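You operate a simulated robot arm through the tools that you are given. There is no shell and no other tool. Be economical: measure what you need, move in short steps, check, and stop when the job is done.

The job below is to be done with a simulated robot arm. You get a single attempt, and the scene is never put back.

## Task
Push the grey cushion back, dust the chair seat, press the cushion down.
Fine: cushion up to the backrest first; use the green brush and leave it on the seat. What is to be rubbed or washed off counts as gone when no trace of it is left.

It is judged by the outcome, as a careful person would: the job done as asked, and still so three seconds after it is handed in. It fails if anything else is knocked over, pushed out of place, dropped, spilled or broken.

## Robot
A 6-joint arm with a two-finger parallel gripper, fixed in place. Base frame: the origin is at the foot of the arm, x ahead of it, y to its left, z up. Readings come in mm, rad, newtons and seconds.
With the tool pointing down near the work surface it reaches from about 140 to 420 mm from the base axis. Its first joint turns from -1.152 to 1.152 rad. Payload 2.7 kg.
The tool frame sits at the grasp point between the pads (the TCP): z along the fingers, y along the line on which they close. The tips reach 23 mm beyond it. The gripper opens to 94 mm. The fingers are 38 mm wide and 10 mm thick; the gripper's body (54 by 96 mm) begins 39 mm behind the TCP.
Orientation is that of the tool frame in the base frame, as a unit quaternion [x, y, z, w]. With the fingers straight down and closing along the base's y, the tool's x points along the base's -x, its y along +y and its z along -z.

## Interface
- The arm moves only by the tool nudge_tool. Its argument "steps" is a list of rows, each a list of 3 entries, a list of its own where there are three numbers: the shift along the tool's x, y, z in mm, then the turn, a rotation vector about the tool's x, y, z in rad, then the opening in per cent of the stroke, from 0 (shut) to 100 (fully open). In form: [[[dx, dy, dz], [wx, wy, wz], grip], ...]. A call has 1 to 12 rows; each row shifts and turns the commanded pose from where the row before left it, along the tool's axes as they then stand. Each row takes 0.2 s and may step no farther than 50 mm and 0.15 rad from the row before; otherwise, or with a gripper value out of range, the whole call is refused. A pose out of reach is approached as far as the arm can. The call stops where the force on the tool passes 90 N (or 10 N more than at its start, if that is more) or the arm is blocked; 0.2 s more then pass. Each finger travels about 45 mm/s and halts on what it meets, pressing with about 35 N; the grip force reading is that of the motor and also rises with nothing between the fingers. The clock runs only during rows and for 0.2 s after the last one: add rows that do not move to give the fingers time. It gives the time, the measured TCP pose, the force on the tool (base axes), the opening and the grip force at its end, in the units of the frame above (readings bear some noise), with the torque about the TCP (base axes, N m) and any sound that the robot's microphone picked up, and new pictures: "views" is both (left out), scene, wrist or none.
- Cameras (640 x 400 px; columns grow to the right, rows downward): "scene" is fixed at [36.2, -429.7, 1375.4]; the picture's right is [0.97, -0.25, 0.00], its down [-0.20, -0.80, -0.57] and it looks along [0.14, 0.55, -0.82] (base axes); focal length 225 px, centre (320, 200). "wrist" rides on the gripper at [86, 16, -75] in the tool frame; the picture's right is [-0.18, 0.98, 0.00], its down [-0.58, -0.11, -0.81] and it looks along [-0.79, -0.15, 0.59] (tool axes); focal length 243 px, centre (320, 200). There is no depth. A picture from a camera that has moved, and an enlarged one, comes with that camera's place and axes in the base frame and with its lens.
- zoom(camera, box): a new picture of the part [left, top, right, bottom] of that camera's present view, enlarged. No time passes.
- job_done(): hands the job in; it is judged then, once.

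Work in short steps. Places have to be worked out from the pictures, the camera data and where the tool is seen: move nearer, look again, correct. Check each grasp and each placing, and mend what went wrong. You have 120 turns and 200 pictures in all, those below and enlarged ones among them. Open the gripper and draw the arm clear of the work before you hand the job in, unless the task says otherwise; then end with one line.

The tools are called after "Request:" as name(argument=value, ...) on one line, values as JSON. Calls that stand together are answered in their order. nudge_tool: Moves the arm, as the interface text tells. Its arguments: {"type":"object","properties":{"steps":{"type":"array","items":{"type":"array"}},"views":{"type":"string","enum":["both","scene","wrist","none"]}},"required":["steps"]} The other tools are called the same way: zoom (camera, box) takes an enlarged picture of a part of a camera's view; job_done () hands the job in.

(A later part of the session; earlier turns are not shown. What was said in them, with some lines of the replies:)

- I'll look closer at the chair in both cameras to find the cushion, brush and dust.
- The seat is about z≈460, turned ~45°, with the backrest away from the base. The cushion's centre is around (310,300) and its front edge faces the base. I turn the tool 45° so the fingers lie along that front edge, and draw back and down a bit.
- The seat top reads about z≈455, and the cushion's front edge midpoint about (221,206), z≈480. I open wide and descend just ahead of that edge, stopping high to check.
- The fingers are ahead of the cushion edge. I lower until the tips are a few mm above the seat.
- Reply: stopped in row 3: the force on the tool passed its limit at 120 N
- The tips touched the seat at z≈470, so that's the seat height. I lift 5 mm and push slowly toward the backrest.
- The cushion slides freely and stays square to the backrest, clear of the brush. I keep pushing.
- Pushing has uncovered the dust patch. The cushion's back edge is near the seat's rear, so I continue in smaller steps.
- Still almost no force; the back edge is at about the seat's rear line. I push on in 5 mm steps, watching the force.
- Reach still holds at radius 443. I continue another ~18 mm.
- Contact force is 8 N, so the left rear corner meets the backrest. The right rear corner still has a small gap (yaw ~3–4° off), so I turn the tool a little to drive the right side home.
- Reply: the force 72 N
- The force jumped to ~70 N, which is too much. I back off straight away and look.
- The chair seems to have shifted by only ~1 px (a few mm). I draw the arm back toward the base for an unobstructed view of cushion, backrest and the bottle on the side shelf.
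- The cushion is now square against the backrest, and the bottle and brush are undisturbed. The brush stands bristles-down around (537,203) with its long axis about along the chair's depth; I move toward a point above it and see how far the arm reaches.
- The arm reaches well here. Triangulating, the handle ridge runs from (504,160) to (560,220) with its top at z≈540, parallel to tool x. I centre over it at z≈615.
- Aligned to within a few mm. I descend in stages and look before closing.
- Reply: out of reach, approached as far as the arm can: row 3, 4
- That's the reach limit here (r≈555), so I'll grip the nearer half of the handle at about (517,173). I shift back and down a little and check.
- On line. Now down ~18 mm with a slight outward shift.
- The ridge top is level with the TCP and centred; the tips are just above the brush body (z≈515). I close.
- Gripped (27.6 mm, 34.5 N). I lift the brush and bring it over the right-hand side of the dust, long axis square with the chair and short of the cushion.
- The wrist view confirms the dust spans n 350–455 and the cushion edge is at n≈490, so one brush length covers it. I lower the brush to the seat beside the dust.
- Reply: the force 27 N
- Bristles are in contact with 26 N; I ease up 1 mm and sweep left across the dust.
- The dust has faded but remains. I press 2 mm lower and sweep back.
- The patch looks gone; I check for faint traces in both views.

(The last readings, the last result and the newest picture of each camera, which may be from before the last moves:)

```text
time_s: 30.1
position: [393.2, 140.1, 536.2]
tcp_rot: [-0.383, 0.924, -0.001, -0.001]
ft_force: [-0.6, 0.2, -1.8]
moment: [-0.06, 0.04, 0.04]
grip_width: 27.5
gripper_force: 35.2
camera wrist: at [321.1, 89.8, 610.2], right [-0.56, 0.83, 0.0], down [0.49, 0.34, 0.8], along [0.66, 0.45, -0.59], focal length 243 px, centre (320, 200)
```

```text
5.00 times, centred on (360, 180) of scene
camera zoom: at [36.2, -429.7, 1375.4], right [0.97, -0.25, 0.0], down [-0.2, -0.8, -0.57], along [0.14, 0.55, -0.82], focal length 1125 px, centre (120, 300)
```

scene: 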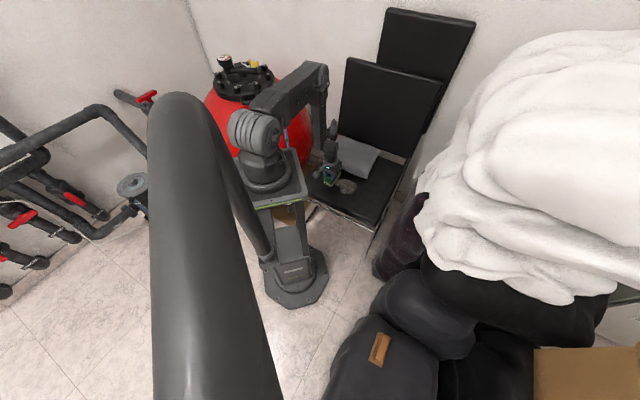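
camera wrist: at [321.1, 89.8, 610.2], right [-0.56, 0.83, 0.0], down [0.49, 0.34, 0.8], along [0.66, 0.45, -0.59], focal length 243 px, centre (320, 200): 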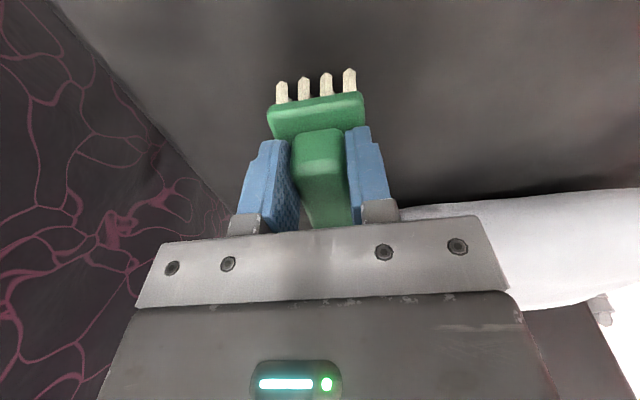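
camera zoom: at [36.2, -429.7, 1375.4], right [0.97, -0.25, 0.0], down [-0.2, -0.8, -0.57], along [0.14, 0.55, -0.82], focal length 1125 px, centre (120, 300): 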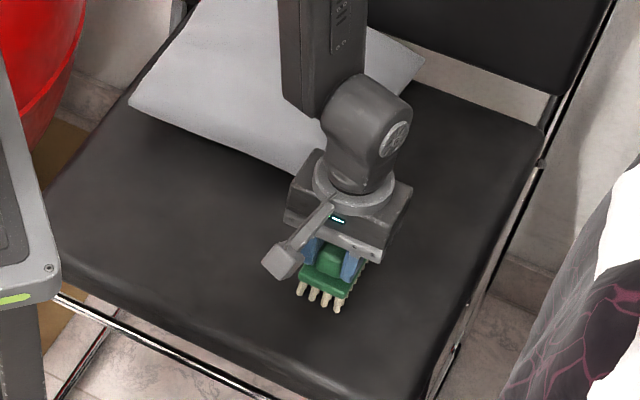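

It looks clean; I make one more pass each way, slightly offset, to remove any trace.

Request:
nudge_tool(steps=[[[-5, 5, 1], [0, 0, 0], 5], [[0, 17, 0], [0, 0, 0], 5], [[0, 17, 0], [0, 0, 0], 5], [[0, 17, 0], [0, 0, 0], 5], [[0, 17, 0], [0, 0, 0], 5], [[0, 17, 0], [0, 0, 0], 5], [[0, 17, 0], [0, 0, 0], 5], [[0, 17, 0], [0, 0, 0], 5], [[0, 17, 0], [0, 0, 0], 5], [[0, 17, 0], [0, 0, 0], 5], [[0, 17, 0], [0, 0, 0], 5], [[0, 10, 0], [0, 0, 0], 5]], views="wrist")

Request:
zoom(camera="scene", box=[320, 140, 400, 220])

Request:
nudge_tool(steps=[[[12, -5, 0], [0, 0, 0], 5], [[0, -17, 0], [0, 0, 0], 5], [[0, -17, 0], [0, 0, 0], 5], [[0, -17, 0], [0, 0, 0], 5], [[0, -17, 0], [0, 0, 0], 5], [[0, -17, 0], [0, 0, 0], 5], [[0, -17, 0], [0, 0, 0], 5], [[0, -17, 0], [0, 0, 0], 5], [[0, -17, 0], [0, 0, 0], 5], [[0, -17, 0], [0, 0, 0], 5], [[0, -17, 0], [0, 0, 0], 5], [[0, -5, 0], [0, 0, 0], 5]], views="wrist")

```text
time_s: 32.7
position: [264.9, 275.0, 534.6]
tcp_rot: [-0.383, 0.924, 0.0, -0.001]
ft_force: [1.6, -0.3, 5.4]
moment: [-0.15, 0.0, 0.06]
grip_width: 27.3
gripper_force: 35.2
camera wrist: at [193.9, 224.4, 609.7], right [-0.57, 0.82, 0.0], down [0.49, 0.34, 0.81], along [0.66, 0.46, -0.59], focal length 243 px, centre (320, 200)
```

wrist: 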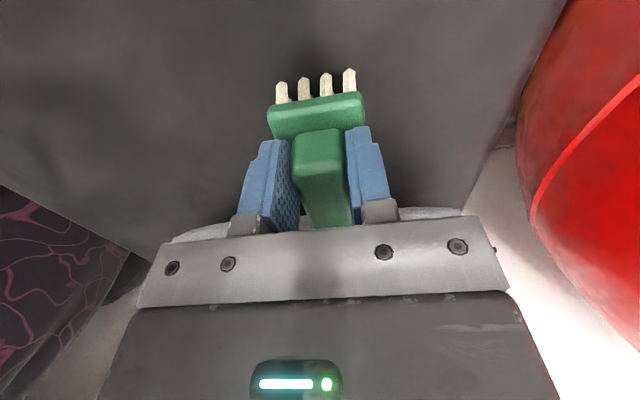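

```text
5.00 times, centred on (360, 180) of scene
camera zoom: at [36.2, -429.7, 1375.4], right [0.97, -0.25, 0.0], down [-0.2, -0.8, -0.57], along [0.14, 0.55, -0.82], focal length 1125 px, centre (120, 300)
```

zoom: 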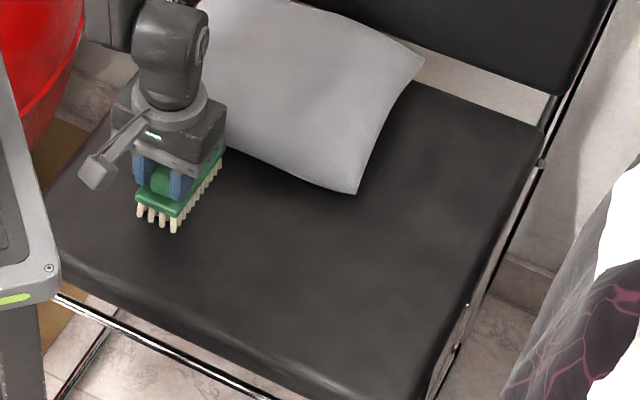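

```text
time_s: 35.3
position: [382.6, 139.6, 535.0]
tcp_rot: [-0.383, 0.924, -0.001, 0.0]
ft_force: [-2.3, 4.0, 11.9]
moment: [-0.08, 0.21, -0.08]
grip_width: 27.4
gripper_force: 35.2
camera wrist: at [312.4, 88.6, 609.6], right [-0.57, 0.82, 0.0], down [0.49, 0.34, 0.81], along [0.67, 0.45, -0.59], focal length 243 px, centre (320, 200)
```

wrist: 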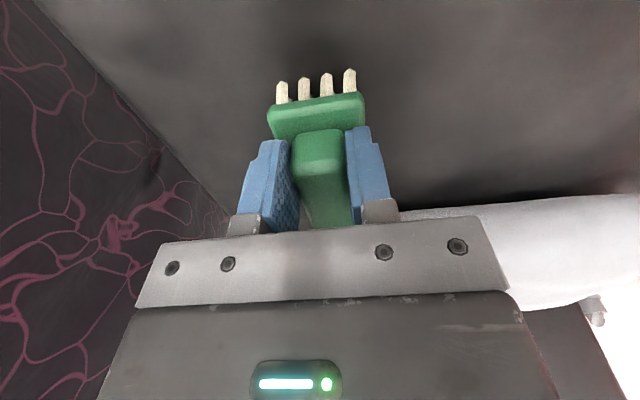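

The seat is clean. I slide the brush toward the right side of the seat, clear of the cushion, and set it down.

Request:
nudge_tool(steps=[[[0, 0, -8], [0, 0, 0], 5], [[0, -18, 0], [0, 0, 0], 5], [[0, -18, 0], [0, 0, 0], 5], [[0, 0, 5], [0, 0, 0], 5], [[0, 0, 2], [0, 0, 0], 5], [[0, 0, 0], [0, 0, 0], 5]], views="none")

```text
time_s: 36.7
position: [408.9, 113.0, 536.3]
tcp_rot: [-0.383, 0.924, -0.001, -0.001]
ft_force: [0.8, 0.1, -0.5]
moment: [-0.05, -0.02, -0.01]
grip_width: 27.3
gripper_force: 34.5
```

Not yet in contact; I lower another 1–2 mm, then open slowly.

Request:
nudge_tool(steps=[[[0, 0, 1.5], [0, 0, 0], 5], [[0, 0, 0], [0, 0, 0], 20], [[0, 0, 0], [0, 0, 0], 35], [[0, 0, 0], [0, 0, 0], 50], [[0, 0, 0], [0, 0, 0], 80], [[0, 0, 0], [0, 0, 0], 90], [[0, 0, 0], [0, 0, 0], 90], [[0, 0, 0], [0, 0, 0], 90]], views="wrist")

```text
time_s: 38.5
position: [409.7, 114.0, 533.6]
tcp_rot: [-0.383, 0.924, 0.0, 0.0]
ft_force: [-0.1, 0.6, -0.5]
moment: [-0.01, -0.01, 0.02]
grip_width: 84.8
gripper_force: 0.1
camera wrist: at [338.7, 63.1, 609.0], right [-0.57, 0.82, 0.0], down [0.49, 0.34, 0.81], along [0.66, 0.45, -0.59], focal length 243 px, centre (320, 200)
```

wrist: 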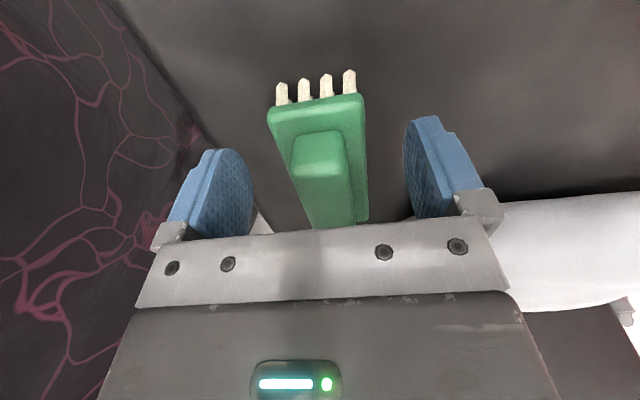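

The brush stands free on the seat. I lift clear, close the fingers, and go above the cushion to see its shape.

Request:
nudge_tool(steps=[[[0, 0, -30], [0, 0, 0], 90], [[0, 0, -40], [0, 0, 0], 90], [[0, 0, -40], [0, 0, 0], 60], [[-20, 45, 0], [0, 0, 0], 40], [[-20, 45, 0], [0, 0, 0], 40], [[-20, 45, 0], [0, 0, 0], 40], [[-20, 40, 0], [0, 0, 0], 40], [[0, 10, 0], [0, 0, 0], 40], [[0, 0, 0], [0, 0, 0], 40]])

Request:
zoom(camera="scene", box=[320, 110, 420, 220])

```text
time_s: 40.5
position: [335.4, 302.3, 644.4]
tcp_rot: [-0.382, 0.924, 0.0, -0.001]
ft_force: [0.0, 0.9, -0.4]
moment: [0.02, 0.02, 0.01]
grip_width: 37.8
gripper_force: 0.0
camera wrist: at [262.5, 252.3, 718.7], right [-0.56, 0.83, 0.0], down [0.49, 0.34, 0.81], along [0.66, 0.45, -0.59], focal length 243 px, centre (320, 200)
```

scene: 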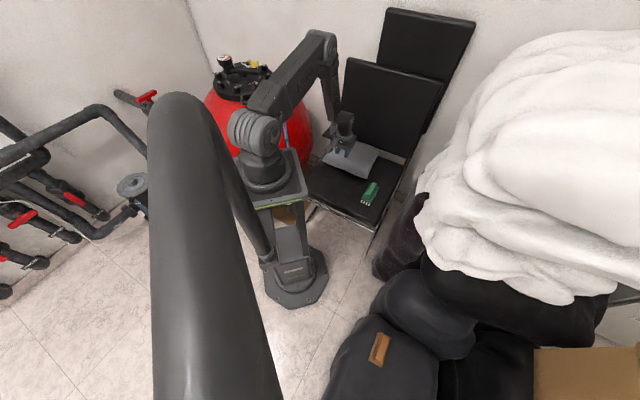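
wrist: 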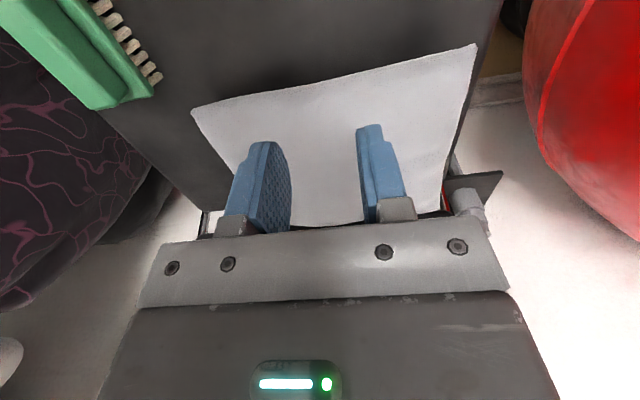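

```text
3.64 times, centred on (370, 165) of scene
camera zoom: at [36.2, -429.6, 1375.4], right [0.97, -0.25, 0.0], down [-0.2, -0.8, -0.57], along [0.14, 0.55, -0.82], focal length 818 px, centre (138, 327)
```

zoom: 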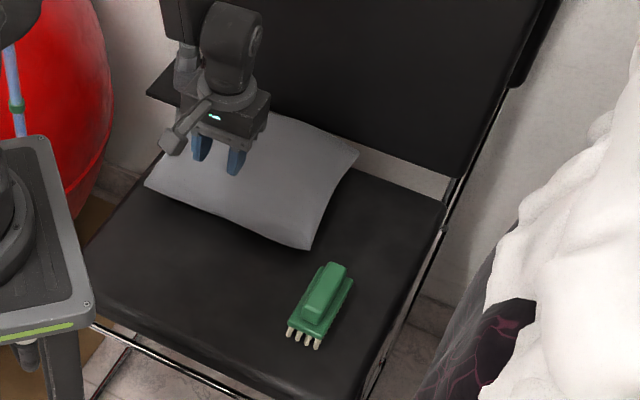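

The cushion's centre is about n≈595 (433,411), slightly beyond the tool-down reach. I move outward with a slight outward tilt (~0.3 rad), staying well above.

Request:
nudge_tool(steps=[[[-35, 3, 0], [0, 0, 0], 40], [[-35, 3, 0], [0, 0, 0], 40], [[-30, 2, 0], [0, -0.1, 0], 40], [[0, 0, 0], [0, -0.1, 0], 40], [[0, 0, 0], [0, -0.1, 0], 40], [[-25, 0, 7], [0, 0, 0], 40], [[0, 0, 0], [0, 0, 0], 40]])

Request:
zoom(camera="scene", box=[320, 90, 420, 200])

```text
time_s: 42.1
position: [419.1, 396.8, 645.5]
tcp_rot: [-0.378, 0.914, 0.057, 0.138]
ft_force: [-0.4, -0.5, 0.2]
moment: [-0.01, 0.0, 0.04]
grip_width: 37.3
gripper_force: 0.0
camera wrist: at [334.8, 333.2, 690.5], right [-0.57, 0.82, 0.05], down [0.3, 0.15, 0.94], along [0.76, 0.55, -0.33], focal length 243 px, centre (320, 200)
```

scene: 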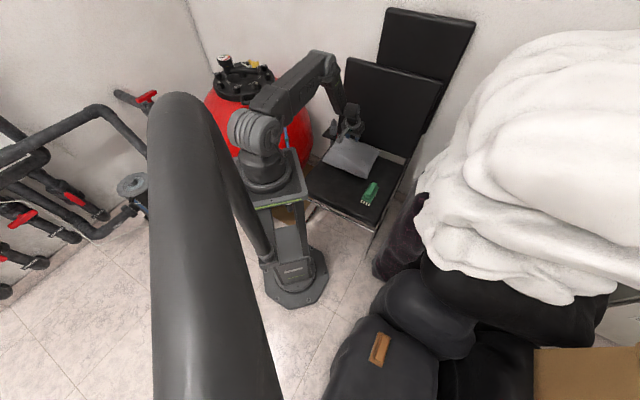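
wrist: 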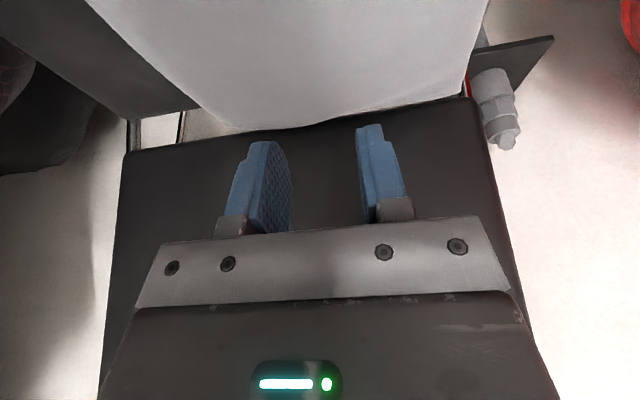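

```text
3.64 times, centred on (370, 145) of scene
camera zoom: at [36.2, -429.7, 1375.4], right [0.97, -0.25, 0.0], down [-0.2, -0.8, -0.57], along [0.14, 0.55, -0.82], focal length 818 px, centre (138, 400)
```

zoom: 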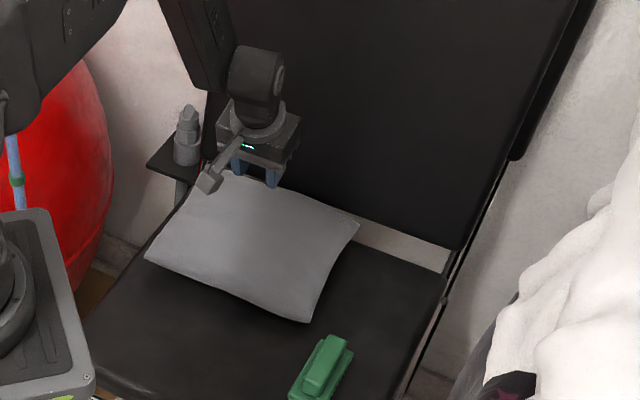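

Over the cushion at n≈577, and its rear edge is seen against the backrest. I descend vertically (in tilted-tool terms), then slowly until contact.

Request:
nudge_tool(steps=[[[6, 0, 19], [0, 0, 0], 40], [[6, 0, 19], [0, 0, 0], 40], [[6, 0, 19], [0, 0, 0], 40], [[3, 0, 9.5], [0, 0, 0], 40], [[3, 0, 9.5], [0, 0, 0], 40], [[0, 0, 0], [0, 0, 0], 40]], views="none")

Request:
zoom(camera="scene", box=[320, 90, 420, 200])

```text
time_s: 43.3
position: [422.9, 400.8, 576.3]
tcp_rot: [-0.378, 0.914, 0.056, 0.139]
ft_force: [-0.5, 0.3, 8.1]
moment: [-0.01, 0.15, -0.06]
grip_width: 37.5
gripper_force: 0.2
stopped in row 5: the force on the tool passed its limit at 118 N (the readings are from after the stop); the commanded pose is now the measured one
```

```text
3.64 times, centred on (370, 145) of scene
camera zoom: at [36.1, -429.7, 1375.3], right [0.97, -0.25, 0.0], down [-0.2, -0.8, -0.57], along [0.14, 0.55, -0.82], focal length 818 px, centre (138, 400)
```

zoom: 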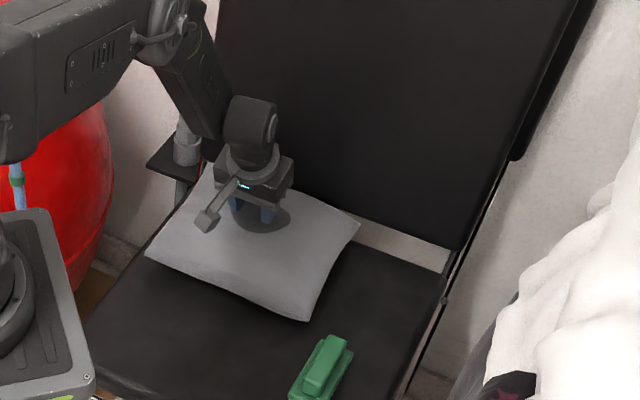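

The fingers met the firm cushion top at z≈548 with a brief spike. I now press steadily with moderate force and hold.

Request:
nudge_tool(steps=[[[0.6, 0, 2], [0, 0, 0], 40], [[0.3, 0, 1], [0, 0, 0], 40], [[0, 0, 0], [0, 0, 0], 40], [[0, 0, 0], [0, 0, 0], 40]], views="none")

```text
time_s: 44.3
position: [421.8, 400.3, 576.3]
tcp_rot: [-0.378, 0.914, 0.056, 0.139]
ft_force: [-20.7, -22.1, 60.0]
moment: [-0.98, 1.13, -0.16]
grip_width: 37.8
gripper_force: 0.1
```

Steady 60 N downward. I hold about a second and look at the cushion.

Request:
nudge_tool(steps=[[[0, 0, 0.5], [0, 0, 0], 40], [[0, 0, 0], [0, 0, 0], 40], [[0, 0, 0], [0, 0, 0], 40], [[0, 0, 0], [0, 0, 0], 40], [[0, 0, 0], [0, 0, 0], 40]], views="wrist")

Request:
zoom(camera="scene", box=[320, 90, 420, 200])

```text
time_s: 45.5
position: [422.9, 399.4, 578.0]
tcp_rot: [-0.377, 0.914, 0.056, 0.139]
ft_force: [-24.3, -24.7, 66.0]
moment: [-1.07, 1.3, -0.41]
grip_width: 37.6
gripper_force: 0.0
camera wrist: at [338.0, 337.6, 622.0], right [-0.57, 0.82, 0.05], down [0.3, 0.15, 0.94], along [0.77, 0.55, -0.33], focal length 243 px, centre (320, 200)
```

wrist: 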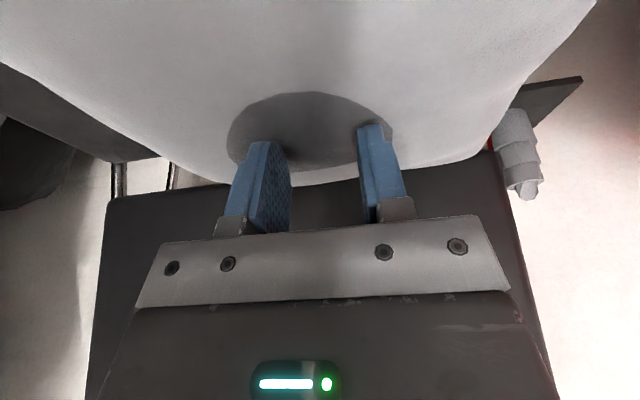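

```text
3.64 times, centred on (370, 145) of scene
camera zoom: at [35.0, -430.8, 1375.0], right [0.97, -0.25, 0.0], down [-0.2, -0.79, -0.57], along [0.14, 0.55, -0.82], focal length 818 px, centre (138, 400)
```

zoom: 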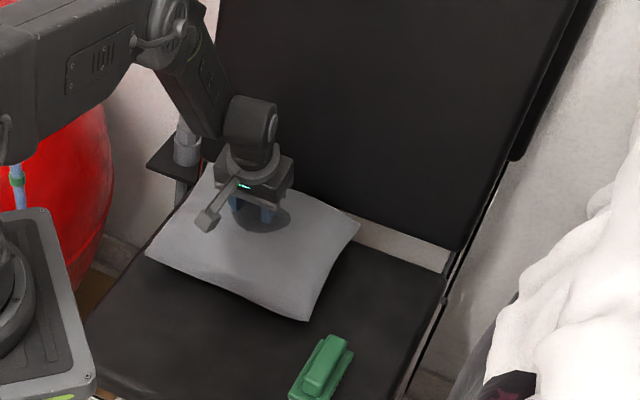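

A clear dent shows where the fingers press, so the press has registered. I lift off straight up, then draw back.

Request:
nudge_tool(steps=[[[-1, 0, -4], [0, 0, 0], 40], [[-6, 0, -19], [0, 0, 0], 40], [[-6, 0, -19], [0, 0, 0], 40], [[-9, 0, -28], [0, 0, 0], 40], [[0, 0, -20], [0, 0.15, 0], 60], [[0, 0, 0], [0, 0.15, 0], 60], [[40, 0, -10], [0, 0, 0], 60], [[45, 0, -10], [0, 0, 0], 60], [[45, 0, -10], [0, 0, 0], 60], [[45, 0, 0], [0, 0, 0], 60], [[45, 0, 0], [0, 0, 0], 60], [[0, 0, 0], [0, 0, 0], 60]])

Request:
zoom(camera="scene", box=[310, 90, 420, 220])

Request:
zoom(camera="wrist", box=[80, 0, 560, 240])

```text
time_s: 48.1
position: [259.1, 237.2, 695.2]
tcp_rot: [-0.382, 0.924, -0.001, -0.001]
ft_force: [0.9, 0.3, 0.1]
moment: [0.03, -0.03, 0.0]
grip_width: 56.5
gripper_force: 0.0
camera wrist: at [187.6, 187.5, 769.8], right [-0.56, 0.83, 0.0], down [0.49, 0.34, 0.8], along [0.67, 0.45, -0.59], focal length 243 px, centre (320, 200)
```

scene: 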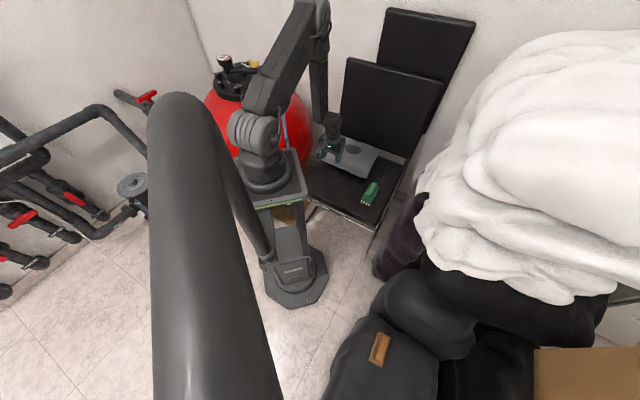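
wrist: 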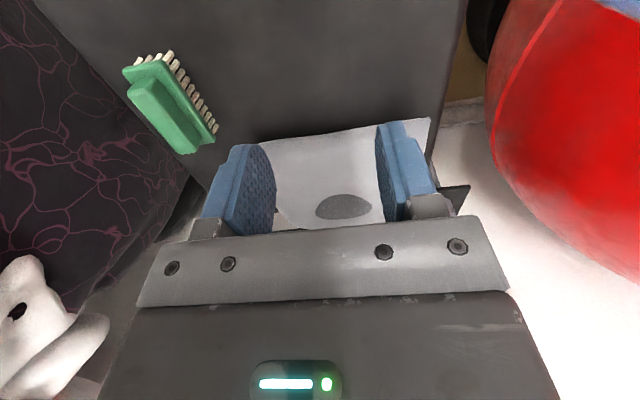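

```text
3.08 times, centred on (365, 155) of scene
camera zoom: at [36.2, -429.7, 1375.4], right [0.97, -0.25, 0.0], down [-0.2, -0.8, -0.57], along [0.14, 0.55, -0.82], focal length 692 px, centre (182, 338)
```

zoom: 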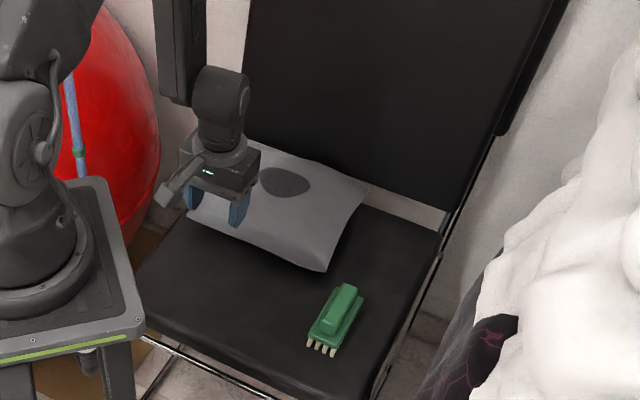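

```text
1.33 times, centred on (320, 120) of wrist
camera zoom: at [187.6, 187.5, 769.8], right [-0.56, 0.83, 0.0], down [0.49, 0.34, 0.8], along [0.67, 0.45, -0.59], focal length 324 px, centre (320, 307)
```

zoom: 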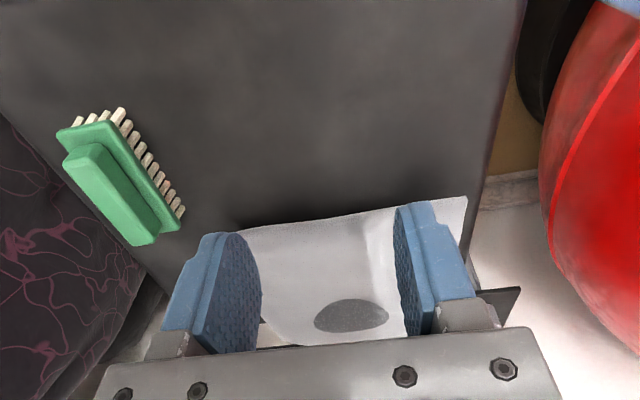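

The dent mark persists, the seat is clean, and the brush is upright. I open fully and withdraw high toward the base for a final check.

Request:
nudge_tool(steps=[[[30, -20, -30], [0, 0, 0], 100], [[30, -20, -30], [0, 0, 0], 100], [[20, -20, -20], [0, 0, 0], 100], [[0, -20, 0], [0, 0, 0], 100], [[0, 0, 0], [0, 0, 0], 100]], views="none")

Request:
zoom(camera="scene", box=[310, 90, 420, 220])

Request:
zoom(camera="wrist", box=[0, 0, 640, 260])

```text
time_s: 49.3
position: [259.6, 126.7, 777.7]
tcp_rot: [-0.382, 0.924, -0.001, -0.001]
ft_force: [-0.7, 0.2, -0.4]
moment: [-0.03, 0.0, -0.01]
grip_width: 93.7
gripper_force: 0.0
```

```text
3.08 times, centred on (365, 155) of scene
camera zoom: at [36.2, -429.7, 1375.4], right [0.97, -0.25, 0.0], down [-0.2, -0.8, -0.57], along [0.14, 0.55, -0.82], focal length 692 px, centre (182, 338)
```

zoom: 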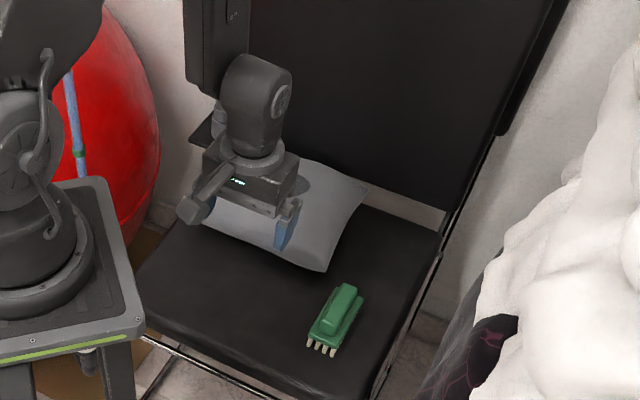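

```text
1.00 times, centred on (320, 130) of wrist (not enlarged: the box is as wide or as high as the picture)
camera zoom: at [188.1, 77.9, 850.9], right [-0.56, 0.83, 0.0], down [0.49, 0.34, 0.8], along [0.66, 0.45, -0.59], focal length 243 px, centre (320, 270)
```

zoom: 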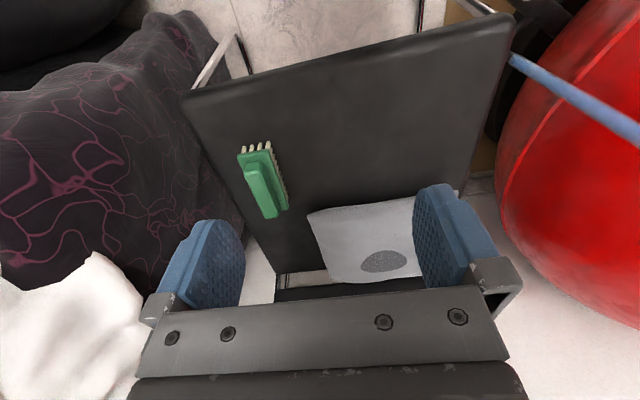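

The seat shows no dust, the cushion is against the backrest with its press mark, the brush stands on the seat, and the arm is clear. I hand in.

Request:
job_done()

```text
The job is handed in.
```

I pushed the cushion up to the backrest, brushed the seat until no dust was visible, and pressed the cushion down; the green brush is left standing on the seat. While squaring the cushion, the push briefly reached about 70 N and moved the chair a few mm.
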